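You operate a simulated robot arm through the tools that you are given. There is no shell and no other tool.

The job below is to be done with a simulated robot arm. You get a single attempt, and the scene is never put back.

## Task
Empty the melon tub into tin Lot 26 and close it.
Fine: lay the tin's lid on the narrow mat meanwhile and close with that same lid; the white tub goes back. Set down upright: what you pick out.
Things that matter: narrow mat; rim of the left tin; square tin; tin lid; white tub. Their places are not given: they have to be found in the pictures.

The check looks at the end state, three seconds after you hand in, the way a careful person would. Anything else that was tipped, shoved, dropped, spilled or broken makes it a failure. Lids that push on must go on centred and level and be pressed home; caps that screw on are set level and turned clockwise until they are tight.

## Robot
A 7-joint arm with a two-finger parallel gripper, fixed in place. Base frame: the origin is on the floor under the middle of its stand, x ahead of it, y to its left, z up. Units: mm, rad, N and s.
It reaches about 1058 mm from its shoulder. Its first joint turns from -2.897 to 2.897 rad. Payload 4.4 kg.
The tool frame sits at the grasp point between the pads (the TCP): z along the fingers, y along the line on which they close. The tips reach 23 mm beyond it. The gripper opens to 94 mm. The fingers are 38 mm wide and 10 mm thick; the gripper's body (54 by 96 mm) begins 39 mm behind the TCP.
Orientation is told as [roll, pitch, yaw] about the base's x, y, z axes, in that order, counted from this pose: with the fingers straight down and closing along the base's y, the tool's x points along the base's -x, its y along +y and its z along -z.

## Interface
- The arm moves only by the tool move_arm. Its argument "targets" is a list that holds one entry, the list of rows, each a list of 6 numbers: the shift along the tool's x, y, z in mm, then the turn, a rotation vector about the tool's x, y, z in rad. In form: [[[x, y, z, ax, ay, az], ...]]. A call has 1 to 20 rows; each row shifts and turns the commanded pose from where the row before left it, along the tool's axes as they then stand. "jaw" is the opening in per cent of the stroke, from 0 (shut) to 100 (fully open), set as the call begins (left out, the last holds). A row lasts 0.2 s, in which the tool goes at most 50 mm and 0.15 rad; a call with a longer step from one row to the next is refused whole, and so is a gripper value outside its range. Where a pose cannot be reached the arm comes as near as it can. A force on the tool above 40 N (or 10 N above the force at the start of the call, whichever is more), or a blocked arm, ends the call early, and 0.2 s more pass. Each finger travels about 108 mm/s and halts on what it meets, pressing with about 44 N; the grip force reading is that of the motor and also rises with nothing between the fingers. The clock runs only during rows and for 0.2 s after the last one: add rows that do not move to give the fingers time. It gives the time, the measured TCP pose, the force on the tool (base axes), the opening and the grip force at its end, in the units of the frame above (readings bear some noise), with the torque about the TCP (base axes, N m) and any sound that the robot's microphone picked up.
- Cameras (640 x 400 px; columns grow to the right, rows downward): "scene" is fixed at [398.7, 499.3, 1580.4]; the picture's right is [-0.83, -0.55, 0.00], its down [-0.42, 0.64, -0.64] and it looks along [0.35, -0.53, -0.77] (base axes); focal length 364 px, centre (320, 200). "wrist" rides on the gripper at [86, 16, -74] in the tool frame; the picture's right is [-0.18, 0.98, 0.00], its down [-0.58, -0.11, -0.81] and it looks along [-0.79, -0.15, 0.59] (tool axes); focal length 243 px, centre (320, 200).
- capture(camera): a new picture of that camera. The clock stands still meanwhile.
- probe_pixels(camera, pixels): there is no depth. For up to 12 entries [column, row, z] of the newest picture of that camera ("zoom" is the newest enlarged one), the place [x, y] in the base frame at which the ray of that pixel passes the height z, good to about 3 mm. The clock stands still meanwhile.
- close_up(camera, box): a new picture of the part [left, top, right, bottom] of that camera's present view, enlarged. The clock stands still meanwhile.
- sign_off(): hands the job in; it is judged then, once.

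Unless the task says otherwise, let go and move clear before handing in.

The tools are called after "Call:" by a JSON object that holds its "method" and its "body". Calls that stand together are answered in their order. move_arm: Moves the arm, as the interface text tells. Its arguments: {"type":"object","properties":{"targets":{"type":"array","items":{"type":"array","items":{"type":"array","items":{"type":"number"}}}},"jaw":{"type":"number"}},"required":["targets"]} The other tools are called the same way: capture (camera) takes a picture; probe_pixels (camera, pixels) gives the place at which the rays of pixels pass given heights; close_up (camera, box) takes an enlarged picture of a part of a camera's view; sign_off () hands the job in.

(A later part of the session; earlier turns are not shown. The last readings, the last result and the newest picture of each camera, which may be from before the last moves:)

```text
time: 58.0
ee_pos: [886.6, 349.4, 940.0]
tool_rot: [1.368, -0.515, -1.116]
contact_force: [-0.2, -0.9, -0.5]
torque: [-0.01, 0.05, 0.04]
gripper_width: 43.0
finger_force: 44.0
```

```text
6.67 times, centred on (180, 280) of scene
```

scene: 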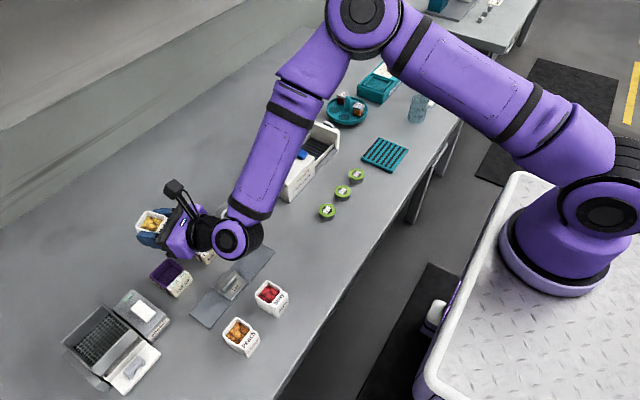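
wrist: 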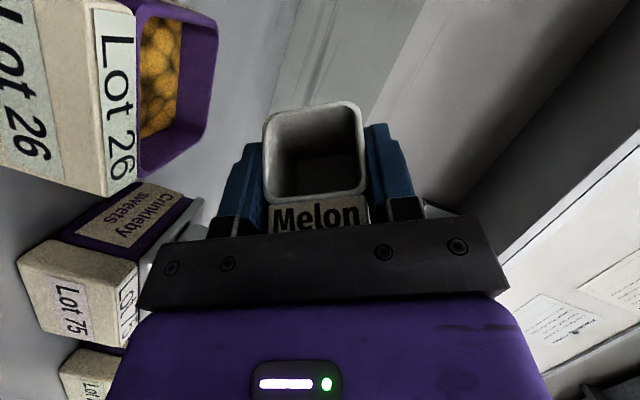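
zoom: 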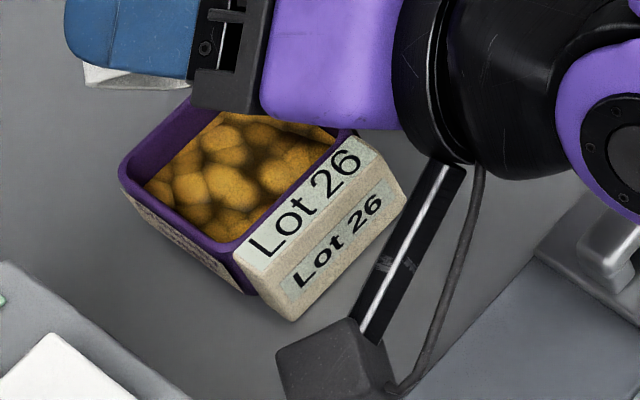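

The tub is empty and all lumps are in the tin. I'll rise 40 mm and roll the tub back upright.

Call:
{"method": "move_arm", "body": {"targets": [[[-9.85, 17.05, -3.5, 0, 0, 0], [-9.85, 17.05, -3.5, 0, 0, 0], [0, 0, 0, 0, 0, 0.1397], [0, 0, 0, 0, 0, 0.1397], [0, 0, 0, 0, 0, 0.1397], [0, 0, 0, 0, 0, 0.1397], [0, 0, 0, 0, 0, 0.1397], [0, 0, 0, 0, 0, 0.1397], [0, 0, 0, 0, 0, 0.1397], [0, 0, 0, 0, 0, 0.1397], [0, 0, 0, 0, 0, 0.1397], [0, 0, 0, 0, 0, 0.1397], [0, 0, 0, 0, 0, 0.1397], [0, 0, 0, 0, 0, 0.1397], [0, 0, 0, 0, 0, 0.1397], [0, 0, 0, 0, 0, 0.1397], [0, 0, 0, 0, 0, 0.1392], [0, 0, 0, 0, 0, 0], [0, 0, 0, 0, 0, 0]]]}}

Call:
{"method": "capture", "body": {"camera": "wrist"}}

Call:
{"method": "close_up", "body": {"camera": "scene", "box": [100, 180, 300, 340]}}

```text
time: 62.0
ee_pos: [885.8, 350.3, 980.9]
tool_rot: [0.003, 1.396, -2.788]
contact_force: [-0.2, 0.0, -0.7]
torque: [0.01, -0.01, -0.01]
gripper_width: 43.0
finger_force: 43.8
```

```text
taken
```

wrist: 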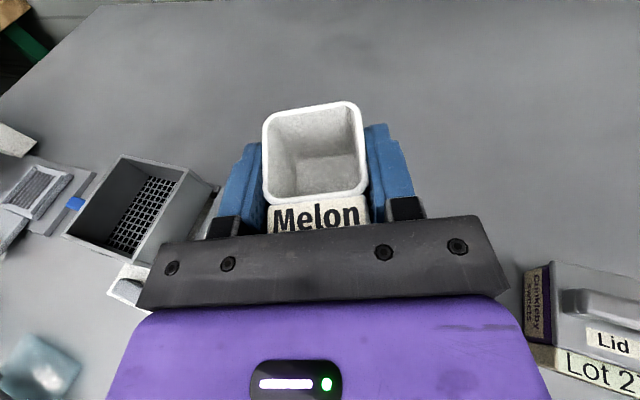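

```text
2.50 times, centred on (200, 260) of scene
```

zoom: 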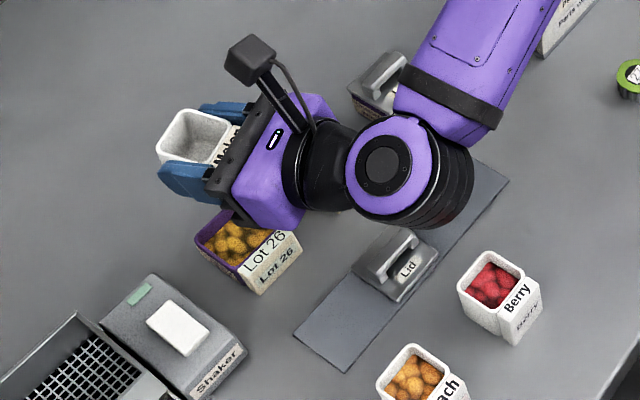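

The tub is clean inside and no lump lies on the table. I'll undo the heading and pitch, then carry the tub back above its original place.

Call:
{"method": "move_arm", "body": {"targets": [[[0, 0, 0, -0.1149, 0, 0.0203], [0, 0, 0, -0.1149, 0, 0.0203], [0, 0, 0, -0.1149, 0, 0.0203], [0, 0, 0, 0, -0.0873, 0], [0, 0, 0, 0, -0.0873, 0], [-9.655, 19.53, -26.53, 0, 0, 0], [-9.655, 19.53, -26.53, 0, 0, 0], [-9.655, 19.53, -26.53, 0, 0, 0], [-9.655, 19.53, -26.53, 0, 0, 0], [-9.655, 19.53, -26.53, 0, 0, 0], [-9.655, 19.53, -26.53, 0, 0, 0], [-9.655, 19.53, -26.53, 0, 0, 0], [-9.655, 19.53, -26.53, 0, 0, 0], [0, 0, 0, 0, 0, 0], [0, 0, 0, 0, 0, 0]]]}}

Call:
{"method": "capture", "body": {"camera": "wrist"}}

Call:
{"method": "capture", "body": {"camera": "scene"}}

```text
time: 65.2
ee_pos: [657.9, 193.4, 978.9]
tool_rot: [0.005, 1.22, -3.134]
contact_force: [-0.2, -0.1, -0.9]
torque: [0.0, 0.0, 0.01]
gripper_width: 42.8
finger_force: 44.0
```

```text
taken
```

wrist: 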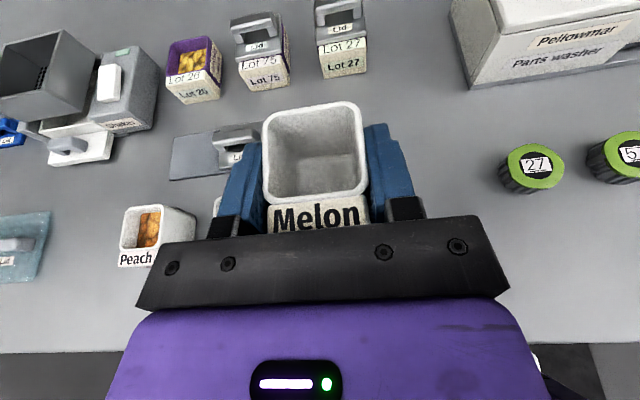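

```text
taken
```

scene: 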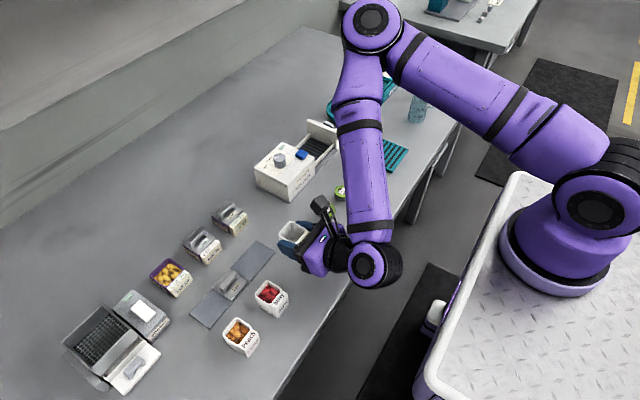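

The tub is back above its spot with the scene undisturbed. I'll descend 100 mm, then the last 9 mm in small steps.

Call:
{"method": "move_arm", "body": {"targets": [[[-18.79, 0, 6.84, 0, 0, 0], [-18.79, 0, 6.84, 0, 0, 0], [-18.79, 0, 6.84, 0, 0, 0], [-18.79, 0, 6.84, 0, 0, 0], [-14.1, 0, 5.13, 0, 0, 0], [-4.7, 0, 1.71, 0, 0, 0], [0, 0, 0, 0, 0, 0], [0, 0, 0, 0, 0, 0]]]}}

Call:
{"method": "close_up", "body": {"camera": "scene", "box": [260, 220, 380, 300]}}

Call:
{"method": "close_up", "body": {"camera": "wrist", "box": [180, 50, 480, 240]}}

```text
time: 67.0
ee_pos: [661.2, 191.2, 881.2]
tool_rot: [0.005, 1.221, -3.135]
contact_force: [0.1, 0.5, 0.0]
torque: [-0.03, 0.0, -0.02]
gripper_width: 42.7
finger_force: 44.2
```

```text
5.00 times, centred on (320, 260) of scene
```

zoom: 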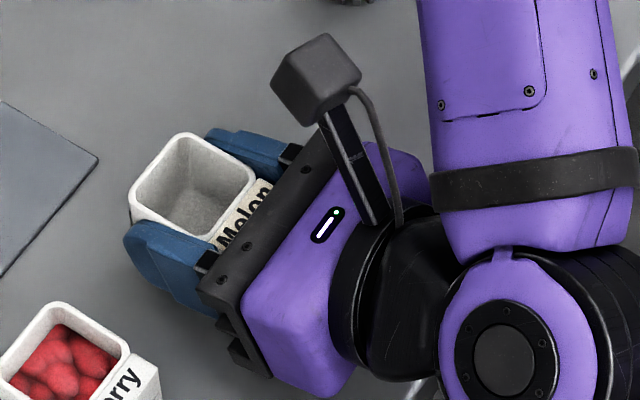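

```text
2.11 times, centred on (330, 145) of wrist
```

zoom: 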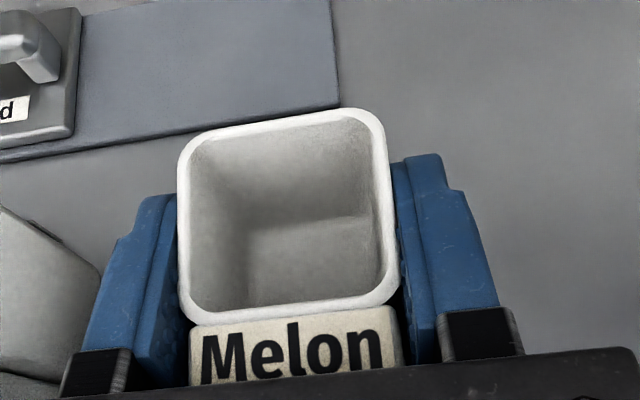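

Aligned with where it was picked up. I'll lower the last ~9 mm gently.

Call:
{"method": "move_arm", "body": {"targets": [[[-1.88, 0, 0.684, 0, 0, 0], [-1.88, 0, 0.684, 0, 0, 0], [-1.88, 0, 0.684, 0, 0, 0], [-1.41, 0, 0.513, 0, 0, 0], [-0.94, 0, 0.342, 0, 0, 0], [-0.47, 0, 0.171, 0, 0, 0], [0, 0, 0, 0, 0, 0]]]}}

Call:
{"method": "close_up", "body": {"camera": "scene", "box": [260, 220, 380, 300]}}

```text
time: 68.6
ee_pos: [660.5, 192.4, 873.8]
tool_rot: [0.002, 1.22, -3.137]
contact_force: [1.1, -0.4, 1.4]
torque: [0.03, 0.0, 0.0]
gripper_width: 43.0
finger_force: 44.3
```

```text
5.00 times, centred on (320, 260) of scene
```

zoom: 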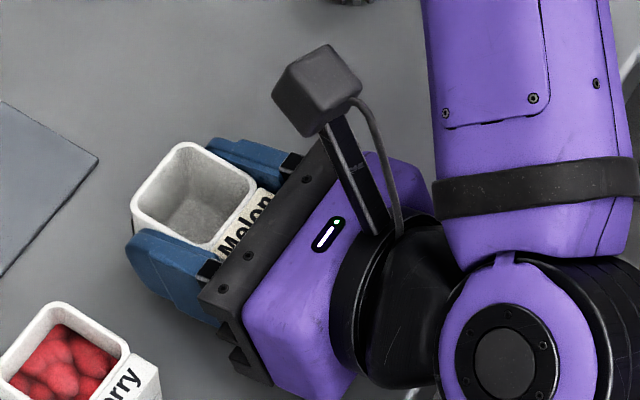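

Nearly down (slight contact, 1.4 N). I'll lower in 0.5 mm steps until contact is definite.

Call:
{"method": "move_arm", "body": {"targets": [[[-0.47, 0, 0.171, 0, 0, 0], [-0.47, 0, 0.171, 0, 0, 0], [0, 0, 0, 0, 0, 0]]]}}

```text
time: 69.4
ee_pos: [659.9, 192.1, 872.9]
tool_rot: [0.004, 1.222, -3.139]
contact_force: [3.9, 1.7, 24.8]
torque: [0.09, 0.14, -0.01]
gripper_width: 43.0
finger_force: 43.7
```

Definite contact (24.8 N). I'll relieve it by 0.6 mm and open the fingers.

Call:
{"method": "move_arm", "body": {"targets": [[[0.56, 0, -0.2, 0, 0, 0], [0, 0, 0, 0, 0, 0]]]}}

Call:
{"method": "move_arm", "body": {"targets": [[[0, 0, 0, 0, 0, 0], [0, 0, 0, 0, 0, 0], [0, 0, 0, 0, 0, 0]]], "jaw": 75}}

Call:
{"method": "close_up", "body": {"camera": "scene", "box": [260, 220, 380, 300]}}

Call:
{"method": "close_up", "body": {"camera": "wrist", "box": [180, 50, 480, 240]}}

```text
time: 70.0
ee_pos: [660.1, 192.4, 872.7]
tool_rot: [0.005, 1.222, -3.135]
contact_force: [-0.1, -2.6, 16.4]
torque: [0.01, 0.01, -0.01]
gripper_width: 42.9
finger_force: 43.8
```

```text
time: 70.8
ee_pos: [660.2, 192.6, 872.3]
tool_rot: [0.006, 1.22, -3.132]
contact_force: [0.2, 0.1, -0.3]
torque: [0.0, 0.0, 0.0]
gripper_width: 70.3
finger_force: 0.0
```

```text
5.00 times, centred on (320, 260) of scene
```

zoom: 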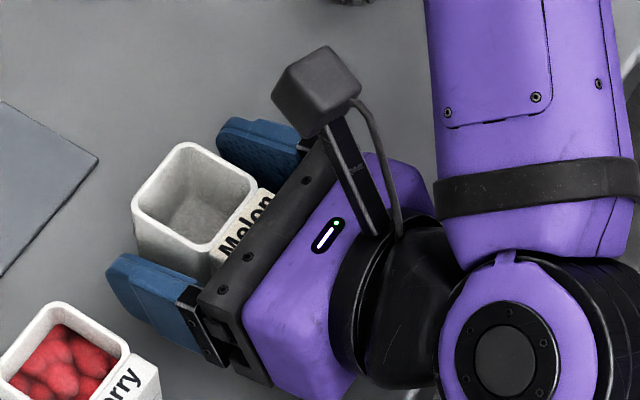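

```text
2.11 times, centred on (330, 145) of wrist
```

zoom: 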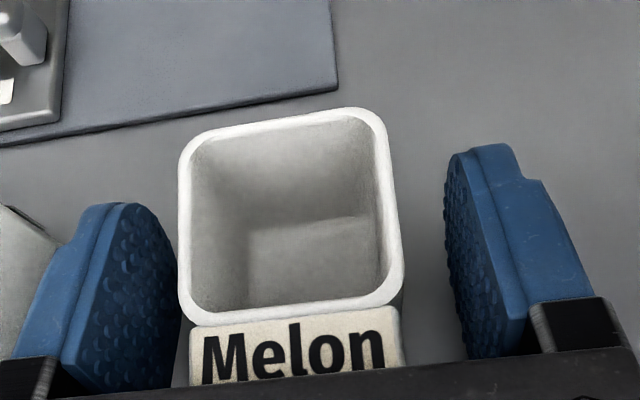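

The tub stands upright and empty at its original place. I'll back out along the finger direction and then rise.

Call:
{"method": "move_arm", "body": {"targets": [[[0, 0, -10, 0, 0, 0], [0, 0, -15, 0, 0, 0], [0, 0, -20, 0, 0, 0], [0, 0, -20, 0, 0, 0], [0, 0, -20, 0, 0, 0], [28.2, 0, -6, 0, 0, 0], [28.2, 0, -6, 0, 0, 0], [28.2, 0, -6, 0, 0, 0], [28.2, 0, -6, 0, 0, 0], [28.2, 0, -6, 0, 0, 0], [0, 0, 0, 0, 0, 0]]]}}

Call:
{"method": "capture", "body": {"camera": "scene"}}

Call:
{"method": "capture", "body": {"camera": "wrist"}}

```text
time: 73.2
ee_pos: [600.1, 192.7, 1044.7]
tool_rot: [0.007, 1.22, -3.134]
contact_force: [0.5, -0.3, 0.4]
torque: [0.03, 0.01, -0.01]
gripper_width: 70.8
finger_force: 0.1
```

```text
taken
```

scene: 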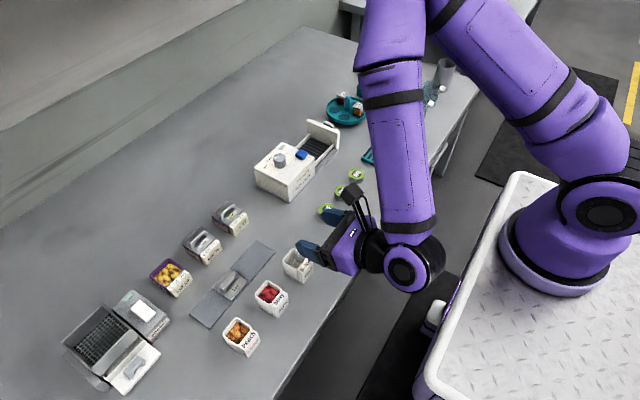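

```text
taken
```

wrist: 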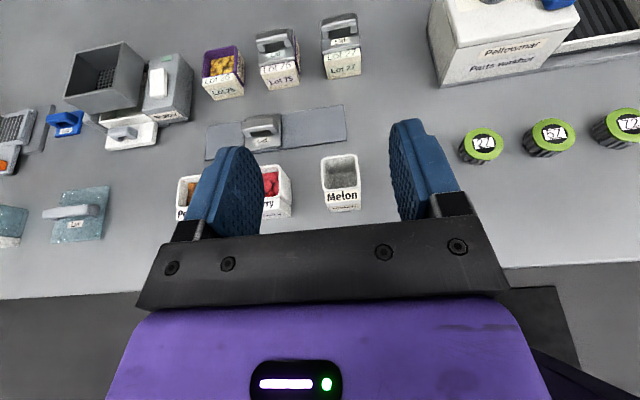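

The tub is back, the tin full and everything else undisturbed. I'll un-tilt the gripper and move above the lid on the mat.

Call:
{"method": "move_arm", "body": {"targets": [[[0, 0, 0, 0, -0.13574, 0], [0, 0, 0, 0, -0.13574, 0], [0, 0, 0, 0, -0.13574, 0], [0, 0, 0, 0, -0.13574, 0], [0, 0, 0, 0, -0.13574, 0], [0, 0, 0, 0, -0.13574, 0], [0, 0, 0, 0, -0.13574, 0], [0, 0, 0, 0, -0.13574, 0], [0, 0, 0, 0, -0.13574, 0], [27.6, -17.9, 0, 0, 0, 0], [27.6, -17.9, 0, 0, 0, 0], [27.6, -17.9, 0, 0, 0, 0], [27.6, -17.9, 0, 0, 0, 0], [27.6, -17.9, 0, 0, 0, 0], [27.6, -17.9, 0, 0, 0, 0], [0, 0, 0, 0, 0, 0], [0, 0, 0, 0, 0, 0]]], "jaw": 38}}

Call:
{"method": "move_arm", "body": {"targets": [[[0, 0, 0, 0, 0, -0.1428], [0, 0, 0, 0, 0, -0.1428], [0, 0, 0, 0, 0, -0.1428], [0, 0, 0, 0, 0, -0.1428], [0, 0, 0, 0, 0, -0.1428], [0, 0, 0, 0, 0, -0.1428], [0, 0, 0, 0, 0, -0.1428], [0, 0, 0, 0, 0, -0.1428], [0, 0, 0, 0, 0, -0.1428], [0, 0, 0, 0, 0, -0.1428], [0, 0, 0, 0, 0, -0.1428], [0, 0, 0, 0, 0, 0], [0, 0, 0, 0, 0, 0]]]}}

Call:
{"method": "capture", "body": {"camera": "wrist"}}

Call:
{"method": "capture", "body": {"camera": "scene"}}

```text
time: 76.8
ee_pos: [767.9, 299.1, 1045.3]
tool_rot: [0.002, -0.002, -3.141]
contact_force: [0.8, 0.3, -0.1]
torque: [0.03, 0.0, 0.02]
gripper_width: 35.7
finger_force: 0.1
```

```text
time: 79.6
ee_pos: [766.9, 301.6, 1043.6]
tool_rot: [-0.002, -0.003, -1.568]
contact_force: [-0.5, 0.1, -0.8]
torque: [0.0, 0.0, -0.02]
gripper_width: 35.6
finger_force: 0.0
```

```text
taken
```

wrist: 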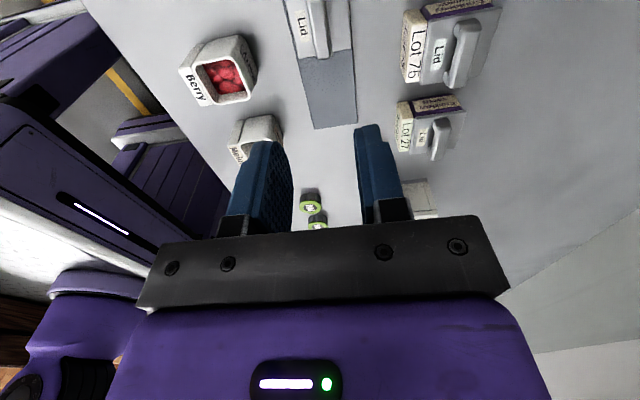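

```text
taken
```

scene: 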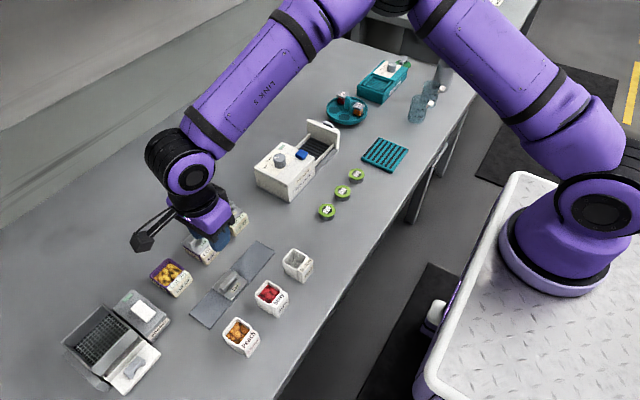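

The gripper is back at yaw −90° above the lid. I'll descend to z≈950 and compare with the release picture.

Call:
{"method": "move_arm", "body": {"targets": [[[0, 0, 20, 0, 0, 0], [0, 0, 20, 0, 0, 0], [0, 0, 20, 0, 0, 0], [0, 0, 20, 0, 0, 0], [0, 0, 14, 0, 0, 0], [0, 0, 0, 0, 0, 0], [0, 0, 0, 0, 0, 0]]]}}

Call:
{"method": "close_up", "body": {"camera": "wrist", "box": [250, 0, 390, 120]}}

Call:
{"method": "close_up", "body": {"camera": "scene", "box": [190, 250, 260, 310]}}

Call:
{"method": "move_arm", "body": {"targets": [[[0, 0, 0, 0, 0, 0]]]}}

```text
time: 81.2
ee_pos: [767.1, 300.8, 949.5]
tool_rot: [-0.001, -0.002, -1.57]
contact_force: [-0.2, 1.0, 0.1]
torque: [0.0, 0.0, -0.01]
gripper_width: 35.5
finger_force: 0.1
```

```text
3.33 times, centred on (320, 60) of wrist
```

zoom: 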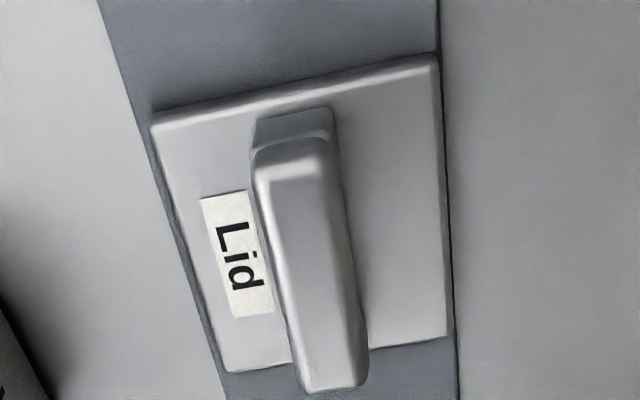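

```text
6.67 times, centred on (225, 280) of scene
```

zoom: 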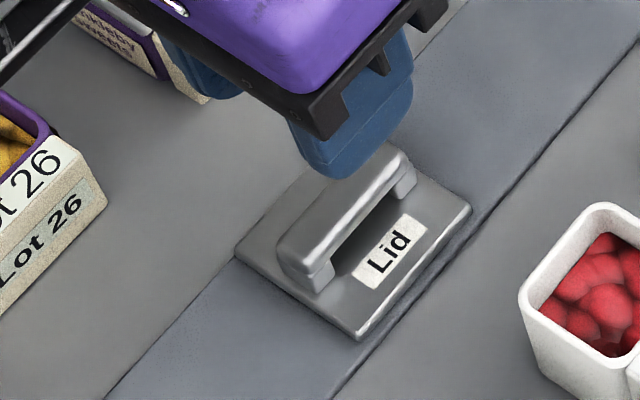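

```text
time: 81.6
ee_pos: [766.8, 301.6, 949.3]
tool_rot: [-0.001, -0.002, -1.568]
contact_force: [1.0, -0.2, -0.9]
torque: [0.02, -0.02, -0.01]
gripper_width: 35.6
finger_force: 0.1
```

The lid is as I left it; compared with the release picture the tool is about 0.7 mm in +x and 1 mm in +y off, which I'll correct while descending to the grip height.

Call:
{"method": "move_arm", "body": {"targets": [[[-1.0, -0.7, 20, 0, 0, 0], [0, 0, 20, 0, 0, 0], [0, 0, 20, 0, 0, 0], [0, 0, 8, 0, 0, 0], [0, 0, 3, 0, 0, 0], [0, 0, 2, 0, 0, 0], [0, 0, 0, 0, 0, 0]]]}}

Call:
{"method": "close_up", "body": {"camera": "wrist", "box": [200, 60, 440, 240]}}

Call:
{"method": "close_up", "body": {"camera": "scene", "box": [190, 250, 260, 310]}}

```text
time: 83.2
ee_pos: [765.3, 299.9, 875.2]
tool_rot: [-0.002, -0.002, -1.567]
contact_force: [1.2, 0.9, 0.6]
torque: [0.0, 0.02, -0.04]
gripper_width: 35.6
finger_force: 0.0
```

```text
2.22 times, centred on (320, 150) of wrist
```

zoom: 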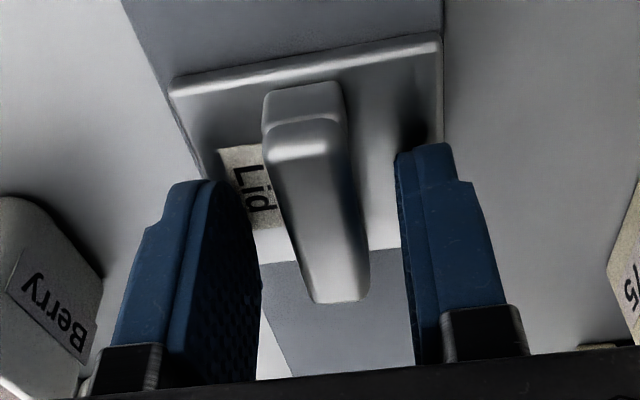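

```text
6.67 times, centred on (225, 280) of scene
```

zoom: 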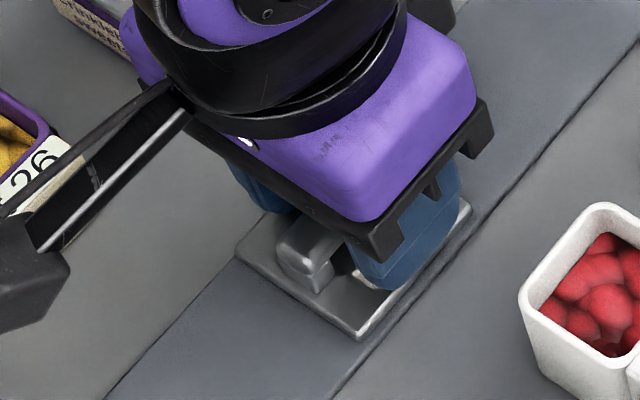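

The bar is centred between the fingers, no contact. I'll close on the handle and lift a little.

Call:
{"method": "move_arm", "body": {"targets": [[[0, 0, 0, 0, 0, 0], [0, 0, 0, 0, 0, 0], [0, 0, 0, 0, 0, 0], [0, 0, 0, 0, 0, 0]]], "jaw": 0}}

Call:
{"method": "move_arm", "body": {"targets": [[[0, 0, -3, 0, 0, 0], [0, 0, -7, 0, 0, 0], [0, 0, -20, 0, 0, 0], [0, 0, -30, 0, 0, 0], [0, 0, -30, 0, 0, 0], [0, 0, 0, 0, 0, 0]]]}}

Call:
{"method": "close_up", "body": {"camera": "wrist", "box": [200, 60, 440, 240]}}

Call:
{"method": "close_up", "body": {"camera": "scene", "box": [170, 220, 270, 300]}}

```text
time: 84.2
ee_pos: [764.4, 300.2, 874.6]
tool_rot: [-0.003, -0.002, -1.568]
contact_force: [-0.5, 0.0, -0.3]
torque: [-0.01, -0.07, -0.01]
gripper_width: 14.2
finger_force: 44.1
```

```text
time: 85.6
ee_pos: [765.2, 299.3, 966.2]
tool_rot: [-0.001, -0.001, -1.568]
contact_force: [1.0, 0.0, -0.2]
torque: [0.04, 0.0, -0.03]
gripper_width: 14.6
finger_force: 43.9
```

```text
2.22 times, centred on (320, 150) of wrist
```

zoom: 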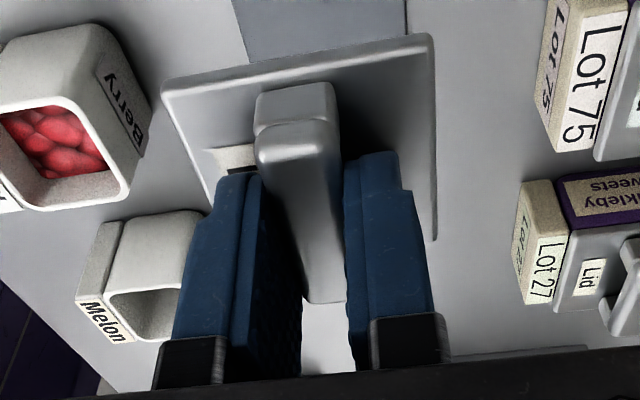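

```text
5.00 times, centred on (220, 260) of scene
```

zoom: 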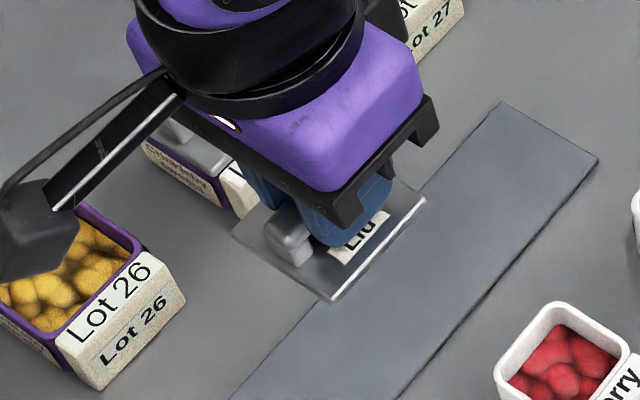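

The lid is held level. I'll carry it over the tin at this height and lower to about 27 mm above the seated position for an alignment check.

Call:
{"method": "move_arm", "body": {"targets": [[[10.2, 19.7, 0, 0, 0, 0], [10.2, 19.7, 0, 0, 0, 0], [10.2, 19.7, 0, 0, 0, 0], [10.2, 19.7, 0, 0, 0, 0], [10.3, 19.7, 0, 0, 0, 0], [10.3, 19.6, 0, 0, 0, 0], [0, 0, 15, 0, 0, 0], [0, 0, 15, 0, 0, 0], [0, 0, 0, 0, 0, 0], [0, 0, 0, 0, 0, 0]]]}}

Call:
{"method": "close_up", "body": {"camera": "wrist", "box": [200, 30, 440, 210]}}

Call:
{"method": "close_up", "body": {"camera": "scene", "box": [130, 230, 210, 300]}}

Call:
{"method": "move_arm", "body": {"targets": [[[0, 0, 0, 0, 0, 0]]]}}

```text
time: 87.8
ee_pos: [883.8, 360.6, 934.0]
tool_rot: [-0.002, -0.001, -1.569]
contact_force: [0.2, 0.1, -0.3]
torque: [-0.02, -0.01, 0.0]
gripper_width: 14.5
finger_force: 43.5
```

```text
2.22 times, centred on (320, 120) of wrist
```

zoom: 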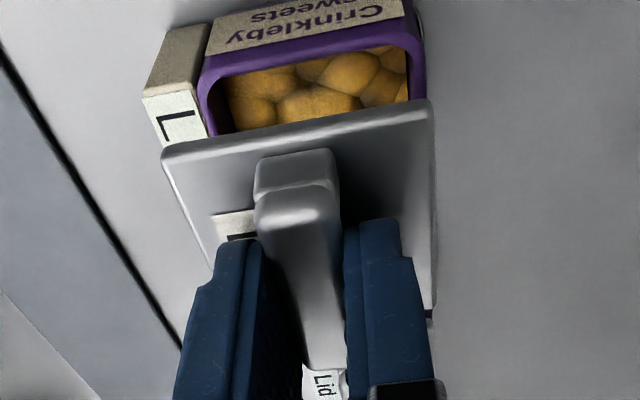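

```text
5.71 times, centred on (170, 265) of scene
```

zoom: 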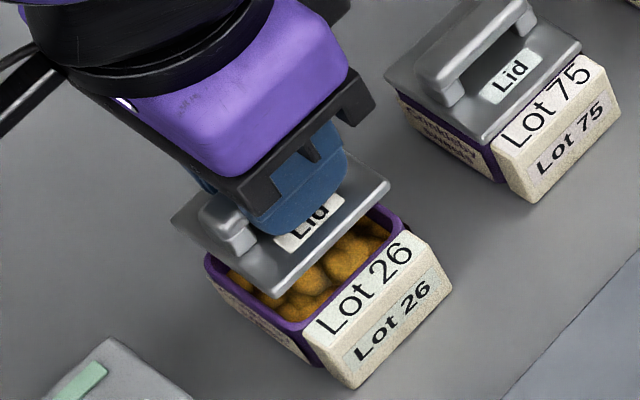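

```text
time: 88.2
ee_pos: [883.8, 360.0, 934.9]
tool_rot: [-0.002, -0.001, -1.569]
contact_force: [1.0, -0.5, -0.4]
torque: [0.03, -0.03, 0.01]
gripper_width: 14.2
finger_force: 43.9
```

The lid hangs level above the full tin (lumps below the rim). I'll lower to about 9 mm above the seat, matching the height of my earlier lift-off picture, for a direct comparison.

Call:
{"method": "move_arm", "body": {"targets": [[[0, 0, 6, 0, 0, 0], [0, 0, 6, 0, 0, 0], [0, 0, 6, 0, 0, 0], [0, 0, 0, 0, 0, 0], [0, 0, 0, 0, 0, 0]]]}}

Call:
{"method": "close_up", "body": {"camera": "wrist", "box": [200, 60, 440, 240]}}

Call:
{"method": "close_up", "body": {"camera": "scene", "box": [130, 230, 210, 300]}}

```text
time: 89.4
ee_pos: [883.6, 361.4, 916.4]
tool_rot: [-0.002, -0.001, -1.57]
contact_force: [-0.2, -0.1, -0.8]
torque: [0.02, -0.02, 0.01]
gripper_width: 14.4
finger_force: 44.1
```

```text
2.22 times, centred on (320, 150) of wrist
```

zoom: 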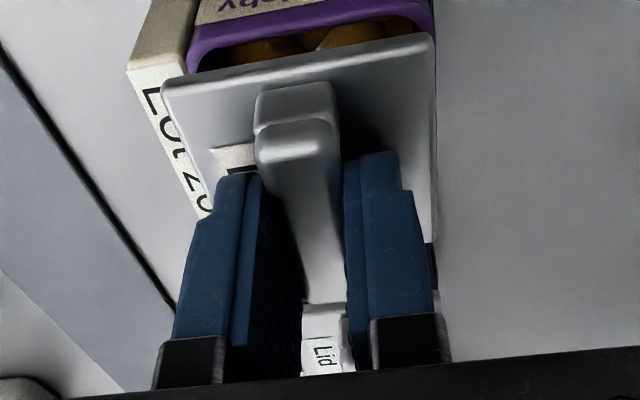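

```text
5.71 times, centred on (170, 265) of scene
```

zoom: 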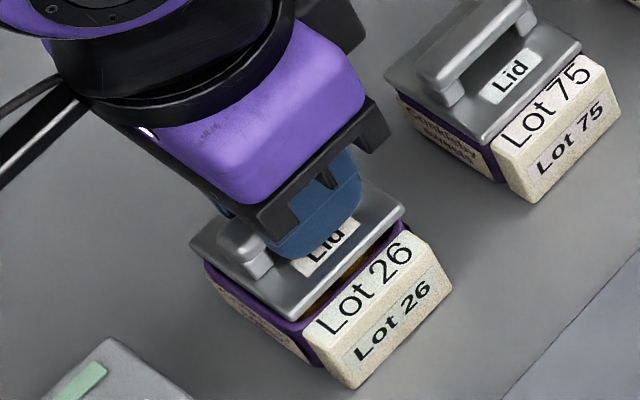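

Lid and tin line up as in the lift-off picture (within about half a millimetre). I'll lower in small steps until it seats.

Call:
{"method": "move_arm", "body": {"targets": [[[0, 0, 2, 0, 0, 0], [0, 0, 2, 0, 0, 0], [0, 0, 1.5, 0, 0, 0], [0, 0, 1, 0, 0, 0], [0, 0, 1, 0, 0, 0], [0, 0, 0, 0, 0, 0]]]}}

Call:
{"method": "close_up", "body": {"camera": "scene", "box": [130, 230, 210, 300]}}

Call:
{"method": "close_up", "body": {"camera": "wrist", "box": [200, 60, 440, 240]}}

```text
time: 90.8
ee_pos: [884.8, 360.9, 910.0]
tool_rot: [-0.001, -0.002, -1.569]
contact_force: [0.1, 0.4, -1.1]
torque: [-0.01, 0.0, 0.0]
gripper_width: 14.3
finger_force: 44.5
```

```text
5.71 times, centred on (170, 265) of scene
```

zoom: 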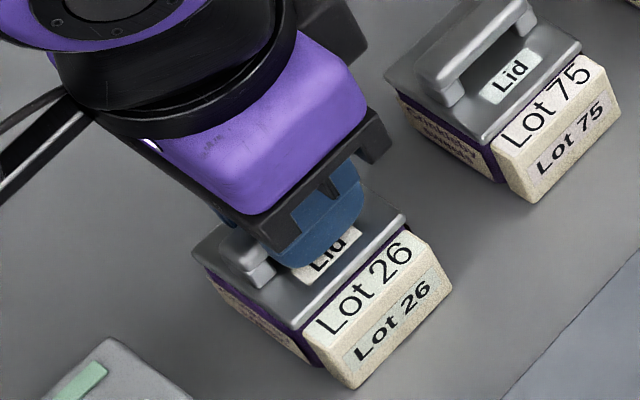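

```text
2.22 times, centred on (320, 150) of wrist
```

zoom: 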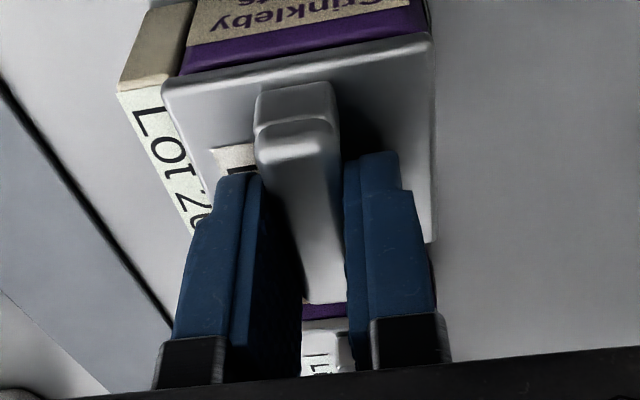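

Almost seated with no contact force yet. I'll keep lowering in 1 mm steps.

Call:
{"method": "move_arm", "body": {"targets": [[[0, 0, 1, 0, 0, 0], [0, 0, 1, 0, 0, 0], [0, 0, 1, 0, 0, 0], [0, 0, 1, 0, 0, 0], [0, 0, 1, 0, 0, 0]]]}}

Call:
{"method": "close_up", "body": {"camera": "scene", "box": [130, 230, 210, 300]}}

Call:
{"method": "close_up", "body": {"camera": "wrist", "box": [200, 60, 440, 240]}}

```text
time: 92.0
ee_pos: [883.4, 359.7, 907.2]
tool_rot: [0.001, 0.002, -1.569]
contact_force: [-2.2, -1.9, 18.7]
torque: [-0.05, 0.06, -0.01]
gripper_width: 14.5
finger_force: 43.8
```

```text
5.71 times, centred on (170, 265) of scene
```

zoom: 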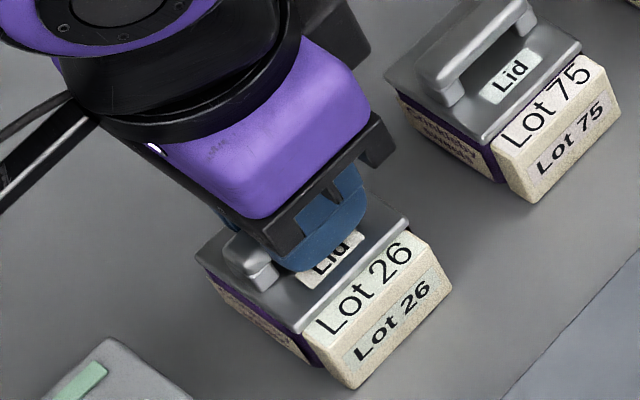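

```text
2.22 times, centred on (320, 150) of wrist
```

zoom: 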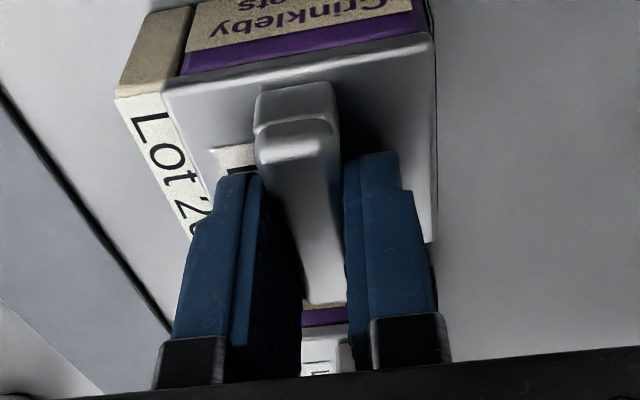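

Contact at z≈907 with 18.7 N, close to the expected seat height. I'll press further down while holding the handle.

Call:
{"method": "move_arm", "body": {"targets": [[[0, 0, 0.8, 0, 0, 0], [0, 0, 0.8, 0, 0, 0], [0, 0, 0.8, 0, 0, 0], [0, 0, 0.8, 0, 0, 0]]]}}

Call:
{"method": "close_up", "body": {"camera": "scene", "box": [145, 245, 205, 295]}}

```text
time: 92.8
ee_pos: [885.6, 362.7, 906.6]
tool_rot: [0.003, 0.002, -1.572]
contact_force: [0.7, 1.6, 10.8]
torque: [-0.09, 0.07, -0.03]
gripper_width: 14.3
finger_force: 44.1
stopped in row 4: the force on the tool passed its limit at 42 N (the readings are from after the stop); the commanded pose is now the measured one
```

```text
8.00 times, centred on (175, 270) of scene
```

zoom: 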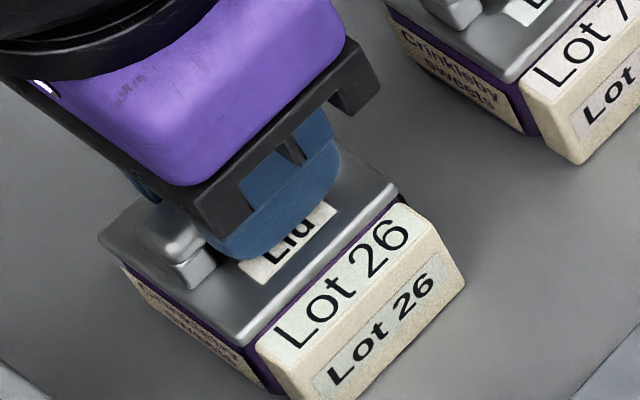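

The press reached 42 N with the height unchanged (≈906.6), so the lid is against its stop. I'll release the handle and check level against the neighbour tin.

Call:
{"method": "move_arm", "body": {"targets": [[[0, 0, 0, 0, 0, 0], [0, 0, 0, 0, 0, 0], [0, 0, 0, 0, 0, 0]]], "jaw": 38}}

Call:
{"method": "close_up", "body": {"camera": "wrist", "box": [200, 60, 440, 240]}}

Call:
{"method": "close_up", "body": {"camera": "scene", "box": [145, 230, 225, 300]}}

```text
time: 93.6
ee_pos: [884.4, 360.8, 905.9]
tool_rot: [0.001, 0.0, -1.569]
contact_force: [-0.5, 0.0, 0.0]
torque: [-0.06, 0.0, -0.01]
gripper_width: 35.8
finger_force: 0.0
```

```text
2.22 times, centred on (320, 150) of wrist
```

zoom: 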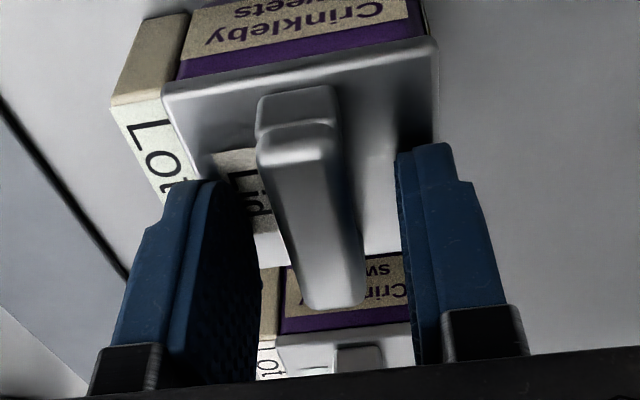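

```text
5.71 times, centred on (185, 265) of scene
```

zoom: 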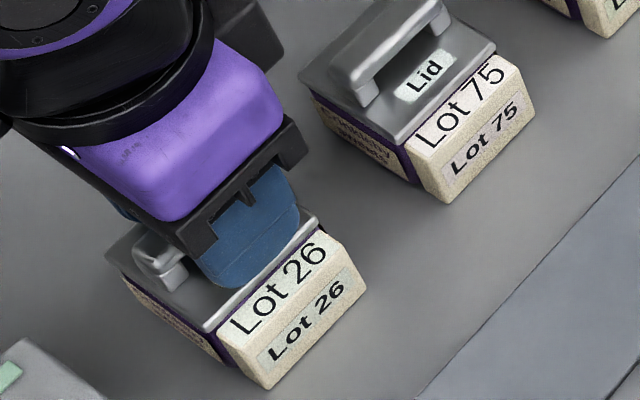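

Released with no contact at TCP z=905.9. I'll now press down on the plate with both finger tips, straddling the handle, and compare the contact height with the original 903.

Call:
{"method": "move_arm", "body": {"targets": [[[0, 0, 1, 0, 0, 0], [0, 0, 1, 0, 0, 0], [0, 0, 0.7, 0, 0, 0], [0, 0, 0.7, 0, 0, 0], [0, 0, 0.7, 0, 0, 0], [0, 0, 0.7, 0, 0, 0], [0, 0, 0.7, 0, 0, 0], [0, 0, 0.7, 0, 0, 0]]]}}

Call:
{"method": "close_up", "body": {"camera": "scene", "box": [145, 230, 225, 300]}}

Call:
{"method": "close_up", "body": {"camera": "wrist", "box": [200, 60, 440, 240]}}

```text
time: 95.1
ee_pos: [887.0, 361.9, 904.8]
tool_rot: [0.008, 0.006, -1.572]
contact_force: [0.2, -0.3, 13.4]
torque: [-0.05, 0.12, -0.04]
gripper_width: 35.9
finger_force: 0.5
stopped in row 7: the force on the tool passed its limit at 42 N (the readings are from after the stop); the commanded pose is now the measured one
```

```text
5.71 times, centred on (185, 265) of scene
```

zoom: 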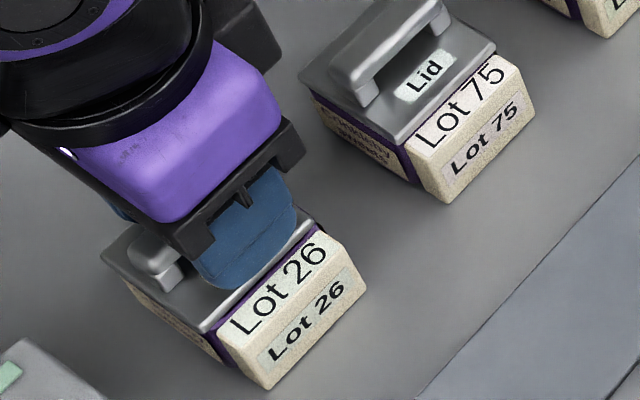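

```text
2.22 times, centred on (320, 150) of wrist
```

zoom: 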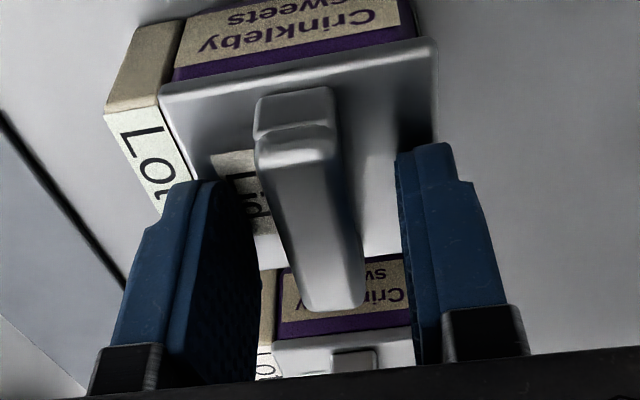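

The tips pressed to 42 N with contact near 904, roughly the original height, but the lid may have shifted slightly. I'll rise and inspect the closed tin closely from both cameras.

Call:
{"method": "move_arm", "body": {"targets": [[[0, 0, -2, 0, 0, 0], [0, 0, -5, 0, 0, 0], [0, 0, -20, 0, 0, 0], [0, 0, -20, 0, 0, 0], [0, 0, 0, 0, 0, 0], [0, 0, 0, 0, 0, 0]]]}}

Call:
{"method": "close_up", "body": {"camera": "wrist", "box": [230, 10, 390, 170]}}

Call:
{"method": "close_up", "body": {"camera": "scene", "box": [140, 245, 200, 305]}}

Call:
{"method": "close_up", "body": {"camera": "scene", "box": [170, 215, 230, 275]}}

```text
time: 96.5
ee_pos: [885.7, 361.3, 950.5]
tool_rot: [0.003, 0.002, -1.57]
contact_force: [0.7, -0.5, 0.1]
torque: [0.01, 0.0, 0.0]
gripper_width: 35.8
finger_force: 0.0
```

```text
2.50 times, centred on (310, 90) of wrist
```

zoom: 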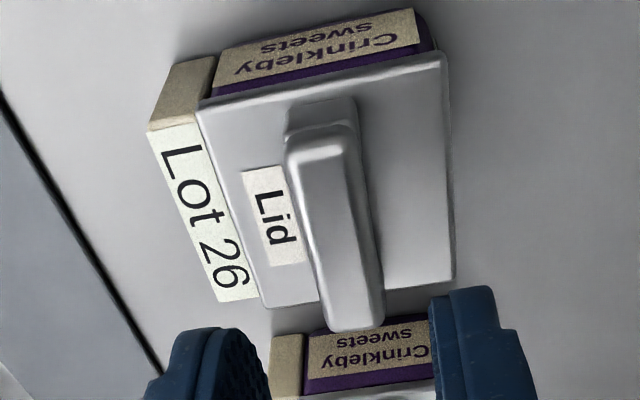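

```text
6.67 times, centred on (170, 275) of scene
```

zoom: 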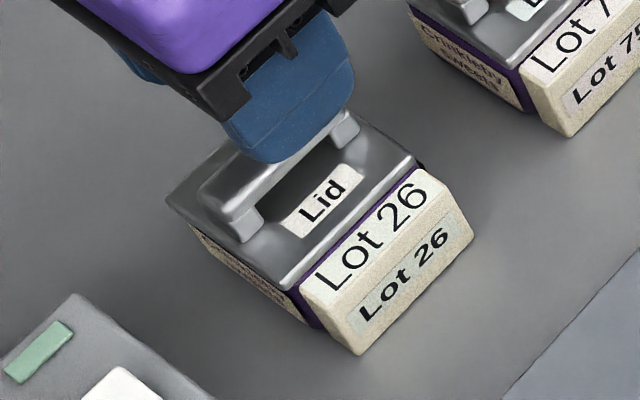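

```text
6.67 times, centred on (200, 245) of scene
```

zoom: 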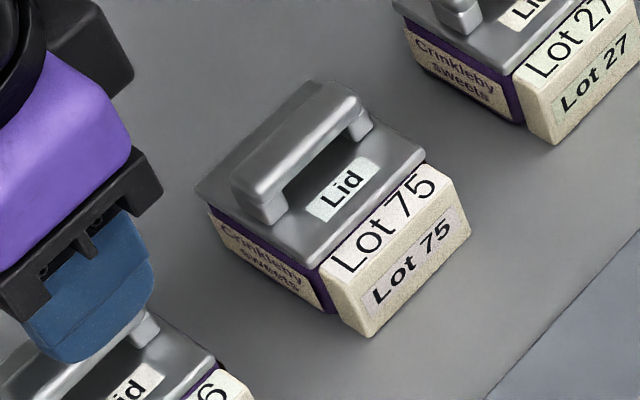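

Compared with the first pictures the purple band under the lid's +y edge looks thinner, so the lid might sit a bit to +y or high. I'll probe the lid corners with the same method as at the start.

Call:
{"method": "capture", "body": {"camera": "wrist"}}

Call:
{"method": "close_up", "body": {"camera": "wrist", "box": [230, 10, 390, 170]}}

Call:
{"method": "probe_pixels", "body": {"camera": "zoom", "pixels": [[198, 108, 872], [447, 57, 872], [262, 308, 872], [455, 280, 872], [198, 108, 880], [447, 57, 880], [262, 308, 880], [455, 280, 880], [150, 130, 872], [218, 300, 872]]}}

Call:
{"method": "probe_pixels", "body": {"camera": "scene", "pixels": [[146.8, 274.5, 872], [165, 288.5, 872], [183.9, 269, 872], [146.8, 274.5, 880], [165, 288.5, 880], [183.9, 269, 880]]}}

```text
taken
```

wrist: 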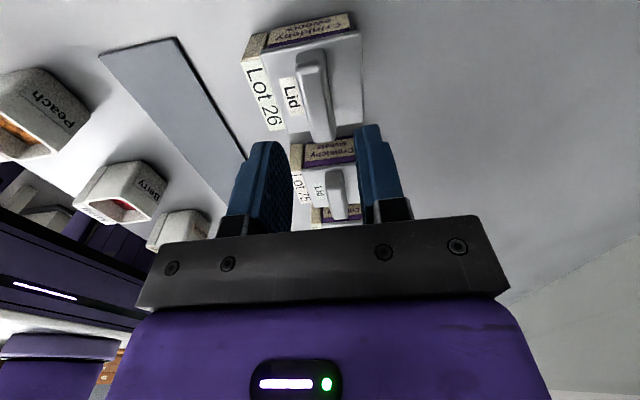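

```text
2.50 times, centred on (310, 90) of wrist
```

zoom: 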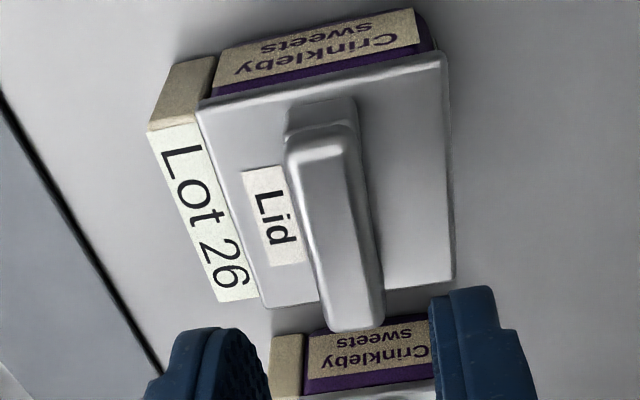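

```text
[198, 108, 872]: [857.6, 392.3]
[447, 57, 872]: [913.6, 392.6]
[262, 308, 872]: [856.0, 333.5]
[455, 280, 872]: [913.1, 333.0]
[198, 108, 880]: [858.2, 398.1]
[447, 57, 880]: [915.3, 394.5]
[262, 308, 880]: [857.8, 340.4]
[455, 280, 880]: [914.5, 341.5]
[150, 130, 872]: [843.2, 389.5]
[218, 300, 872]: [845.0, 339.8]
```

```text
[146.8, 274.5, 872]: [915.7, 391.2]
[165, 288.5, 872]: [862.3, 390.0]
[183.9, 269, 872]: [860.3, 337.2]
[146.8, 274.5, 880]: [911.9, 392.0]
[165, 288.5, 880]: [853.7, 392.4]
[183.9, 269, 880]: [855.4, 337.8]
```

The near (+y) edge reads about 4 mm further out than originally while the far edge is unchanged, which hints at a shifted or tilted lid. I'll take larger close-ups to judge.

Call:
{"method": "close_up", "body": {"camera": "scene", "box": [143, 254, 193, 304]}}

Call:
{"method": "close_up", "body": {"camera": "scene", "box": [174, 222, 224, 272]}}

Call:
{"method": "close_up", "body": {"camera": "wrist", "box": [230, 5, 380, 65]}}

```text
8.00 times, centred on (168, 279) of scene
```

zoom: 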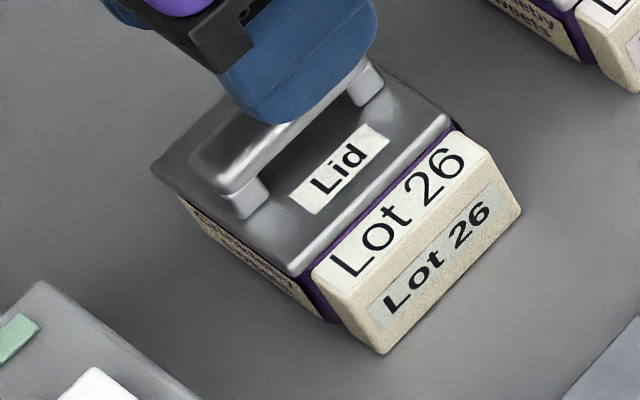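

```text
8.00 times, centred on (199, 247) of scene
```

zoom: 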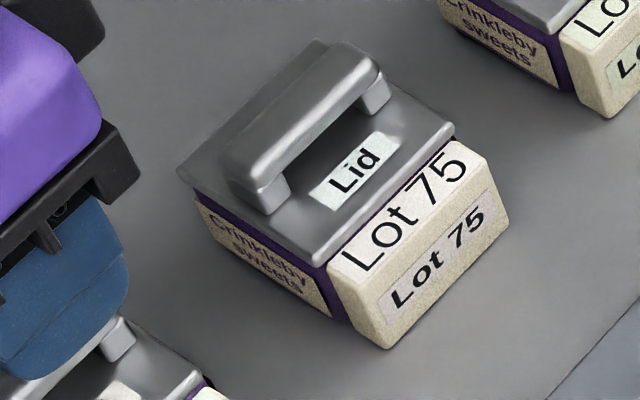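

```text
4.27 times, centred on (305, 35) of wrist
```

zoom: 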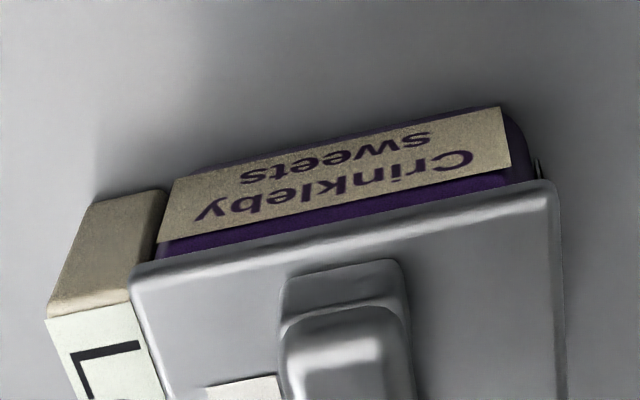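

The evidence suggests the lid sits ~2–3 mm to +y of its original place. I'll return to the earlier viewing pose (856,476,1012) to compare with the picture taken before I lifted it.

Call:
{"method": "move_arm", "body": {"targets": [[[0, 0, -31, 0, 0, 0], [0, 0, -31, 0, 0, 0], [29, -7.5, 0, 0, 0, 0], [29, -7.5, 0, 0, 0, 0], [29, -7.5, 0, 0, 0, 0], [28, -7.5, 0, 0, 0, 0], [0, 0, 0, 0, 0, 0], [0, 0, 0, 0, 0, 0]]], "jaw": 38}}

Call:
{"method": "capture", "body": {"camera": "wrist"}}

Call:
{"method": "close_up", "body": {"camera": "wrist", "box": [310, 95, 410, 185]}}

Call:
{"method": "close_up", "body": {"camera": "scene", "box": [140, 245, 220, 305]}}

```text
time: 98.3
ee_pos: [855.6, 482.9, 1010.9]
tool_rot: [0.003, 0.002, -1.569]
contact_force: [0.4, -0.4, 0.1]
torque: [0.06, 0.0, 0.0]
gripper_width: 35.8
finger_force: 0.0
```

```text
taken
```

wrist: 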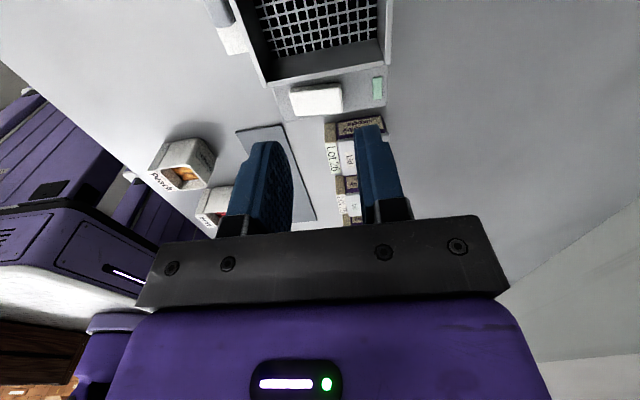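

```text
4.44 times, centred on (360, 140) of wrist
```

zoom: 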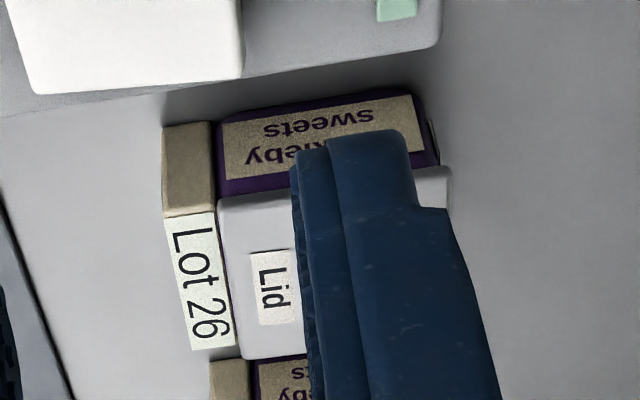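

```text
6.67 times, centred on (180, 275) of scene
```

zoom: 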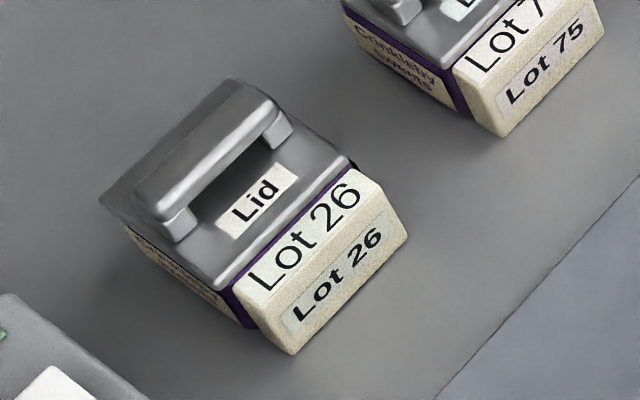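

From this same viewpoint (and the now clear scene view at (255,203)), the lid lies flat and at the right height but about 2.3 mm too far in +y relative to the tin's label block. I'll go back, re-grip the handle and re-place it correctly.

Call:
{"method": "move_arm", "body": {"targets": [[[-29, 7.5, 0, 0, 0, 0], [-29, 7.5, 0, 0, 0, 0], [-29, 7.5, 0, 0, 0, 0], [-28, 7.5, 0, 0, 0, 0], [0, 0, 31, 0, 0, 0], [0, 0, 31, 0, 0, 0], [0, 0, 20, 0, 0, 0], [0, 0, 14, 0, 0, 0], [0, 0, 6, 0, 0, 0], [0, 0, 0, 0, 0, 0], [0, 0, 0, 0, 0, 0]]]}}

Call:
{"method": "close_up", "body": {"camera": "wrist", "box": [200, 60, 440, 240]}}

Call:
{"method": "move_arm", "body": {"targets": [[[0, 0, 0, 0, 0, 0]]]}}

```text
time: 100.7
ee_pos: [886.1, 362.1, 909.9]
tool_rot: [0.003, 0.002, -1.57]
contact_force: [0.6, 0.7, -0.3]
torque: [0.01, 0.01, 0.04]
gripper_width: 35.8
finger_force: 0.0
```

```text
2.22 times, centred on (320, 150) of wrist
```

zoom: 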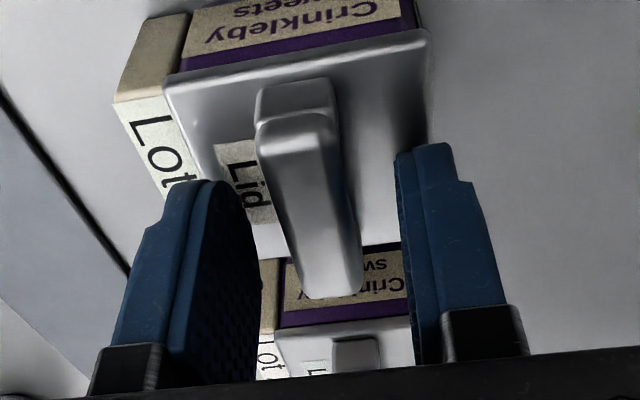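

```text
time: 101.1
ee_pos: [886.3, 363.3, 909.6]
tool_rot: [0.004, 0.003, -1.571]
contact_force: [-0.3, -0.2, 0.1]
torque: [-0.02, 0.02, 0.0]
gripper_width: 35.7
finger_force: 0.1
```

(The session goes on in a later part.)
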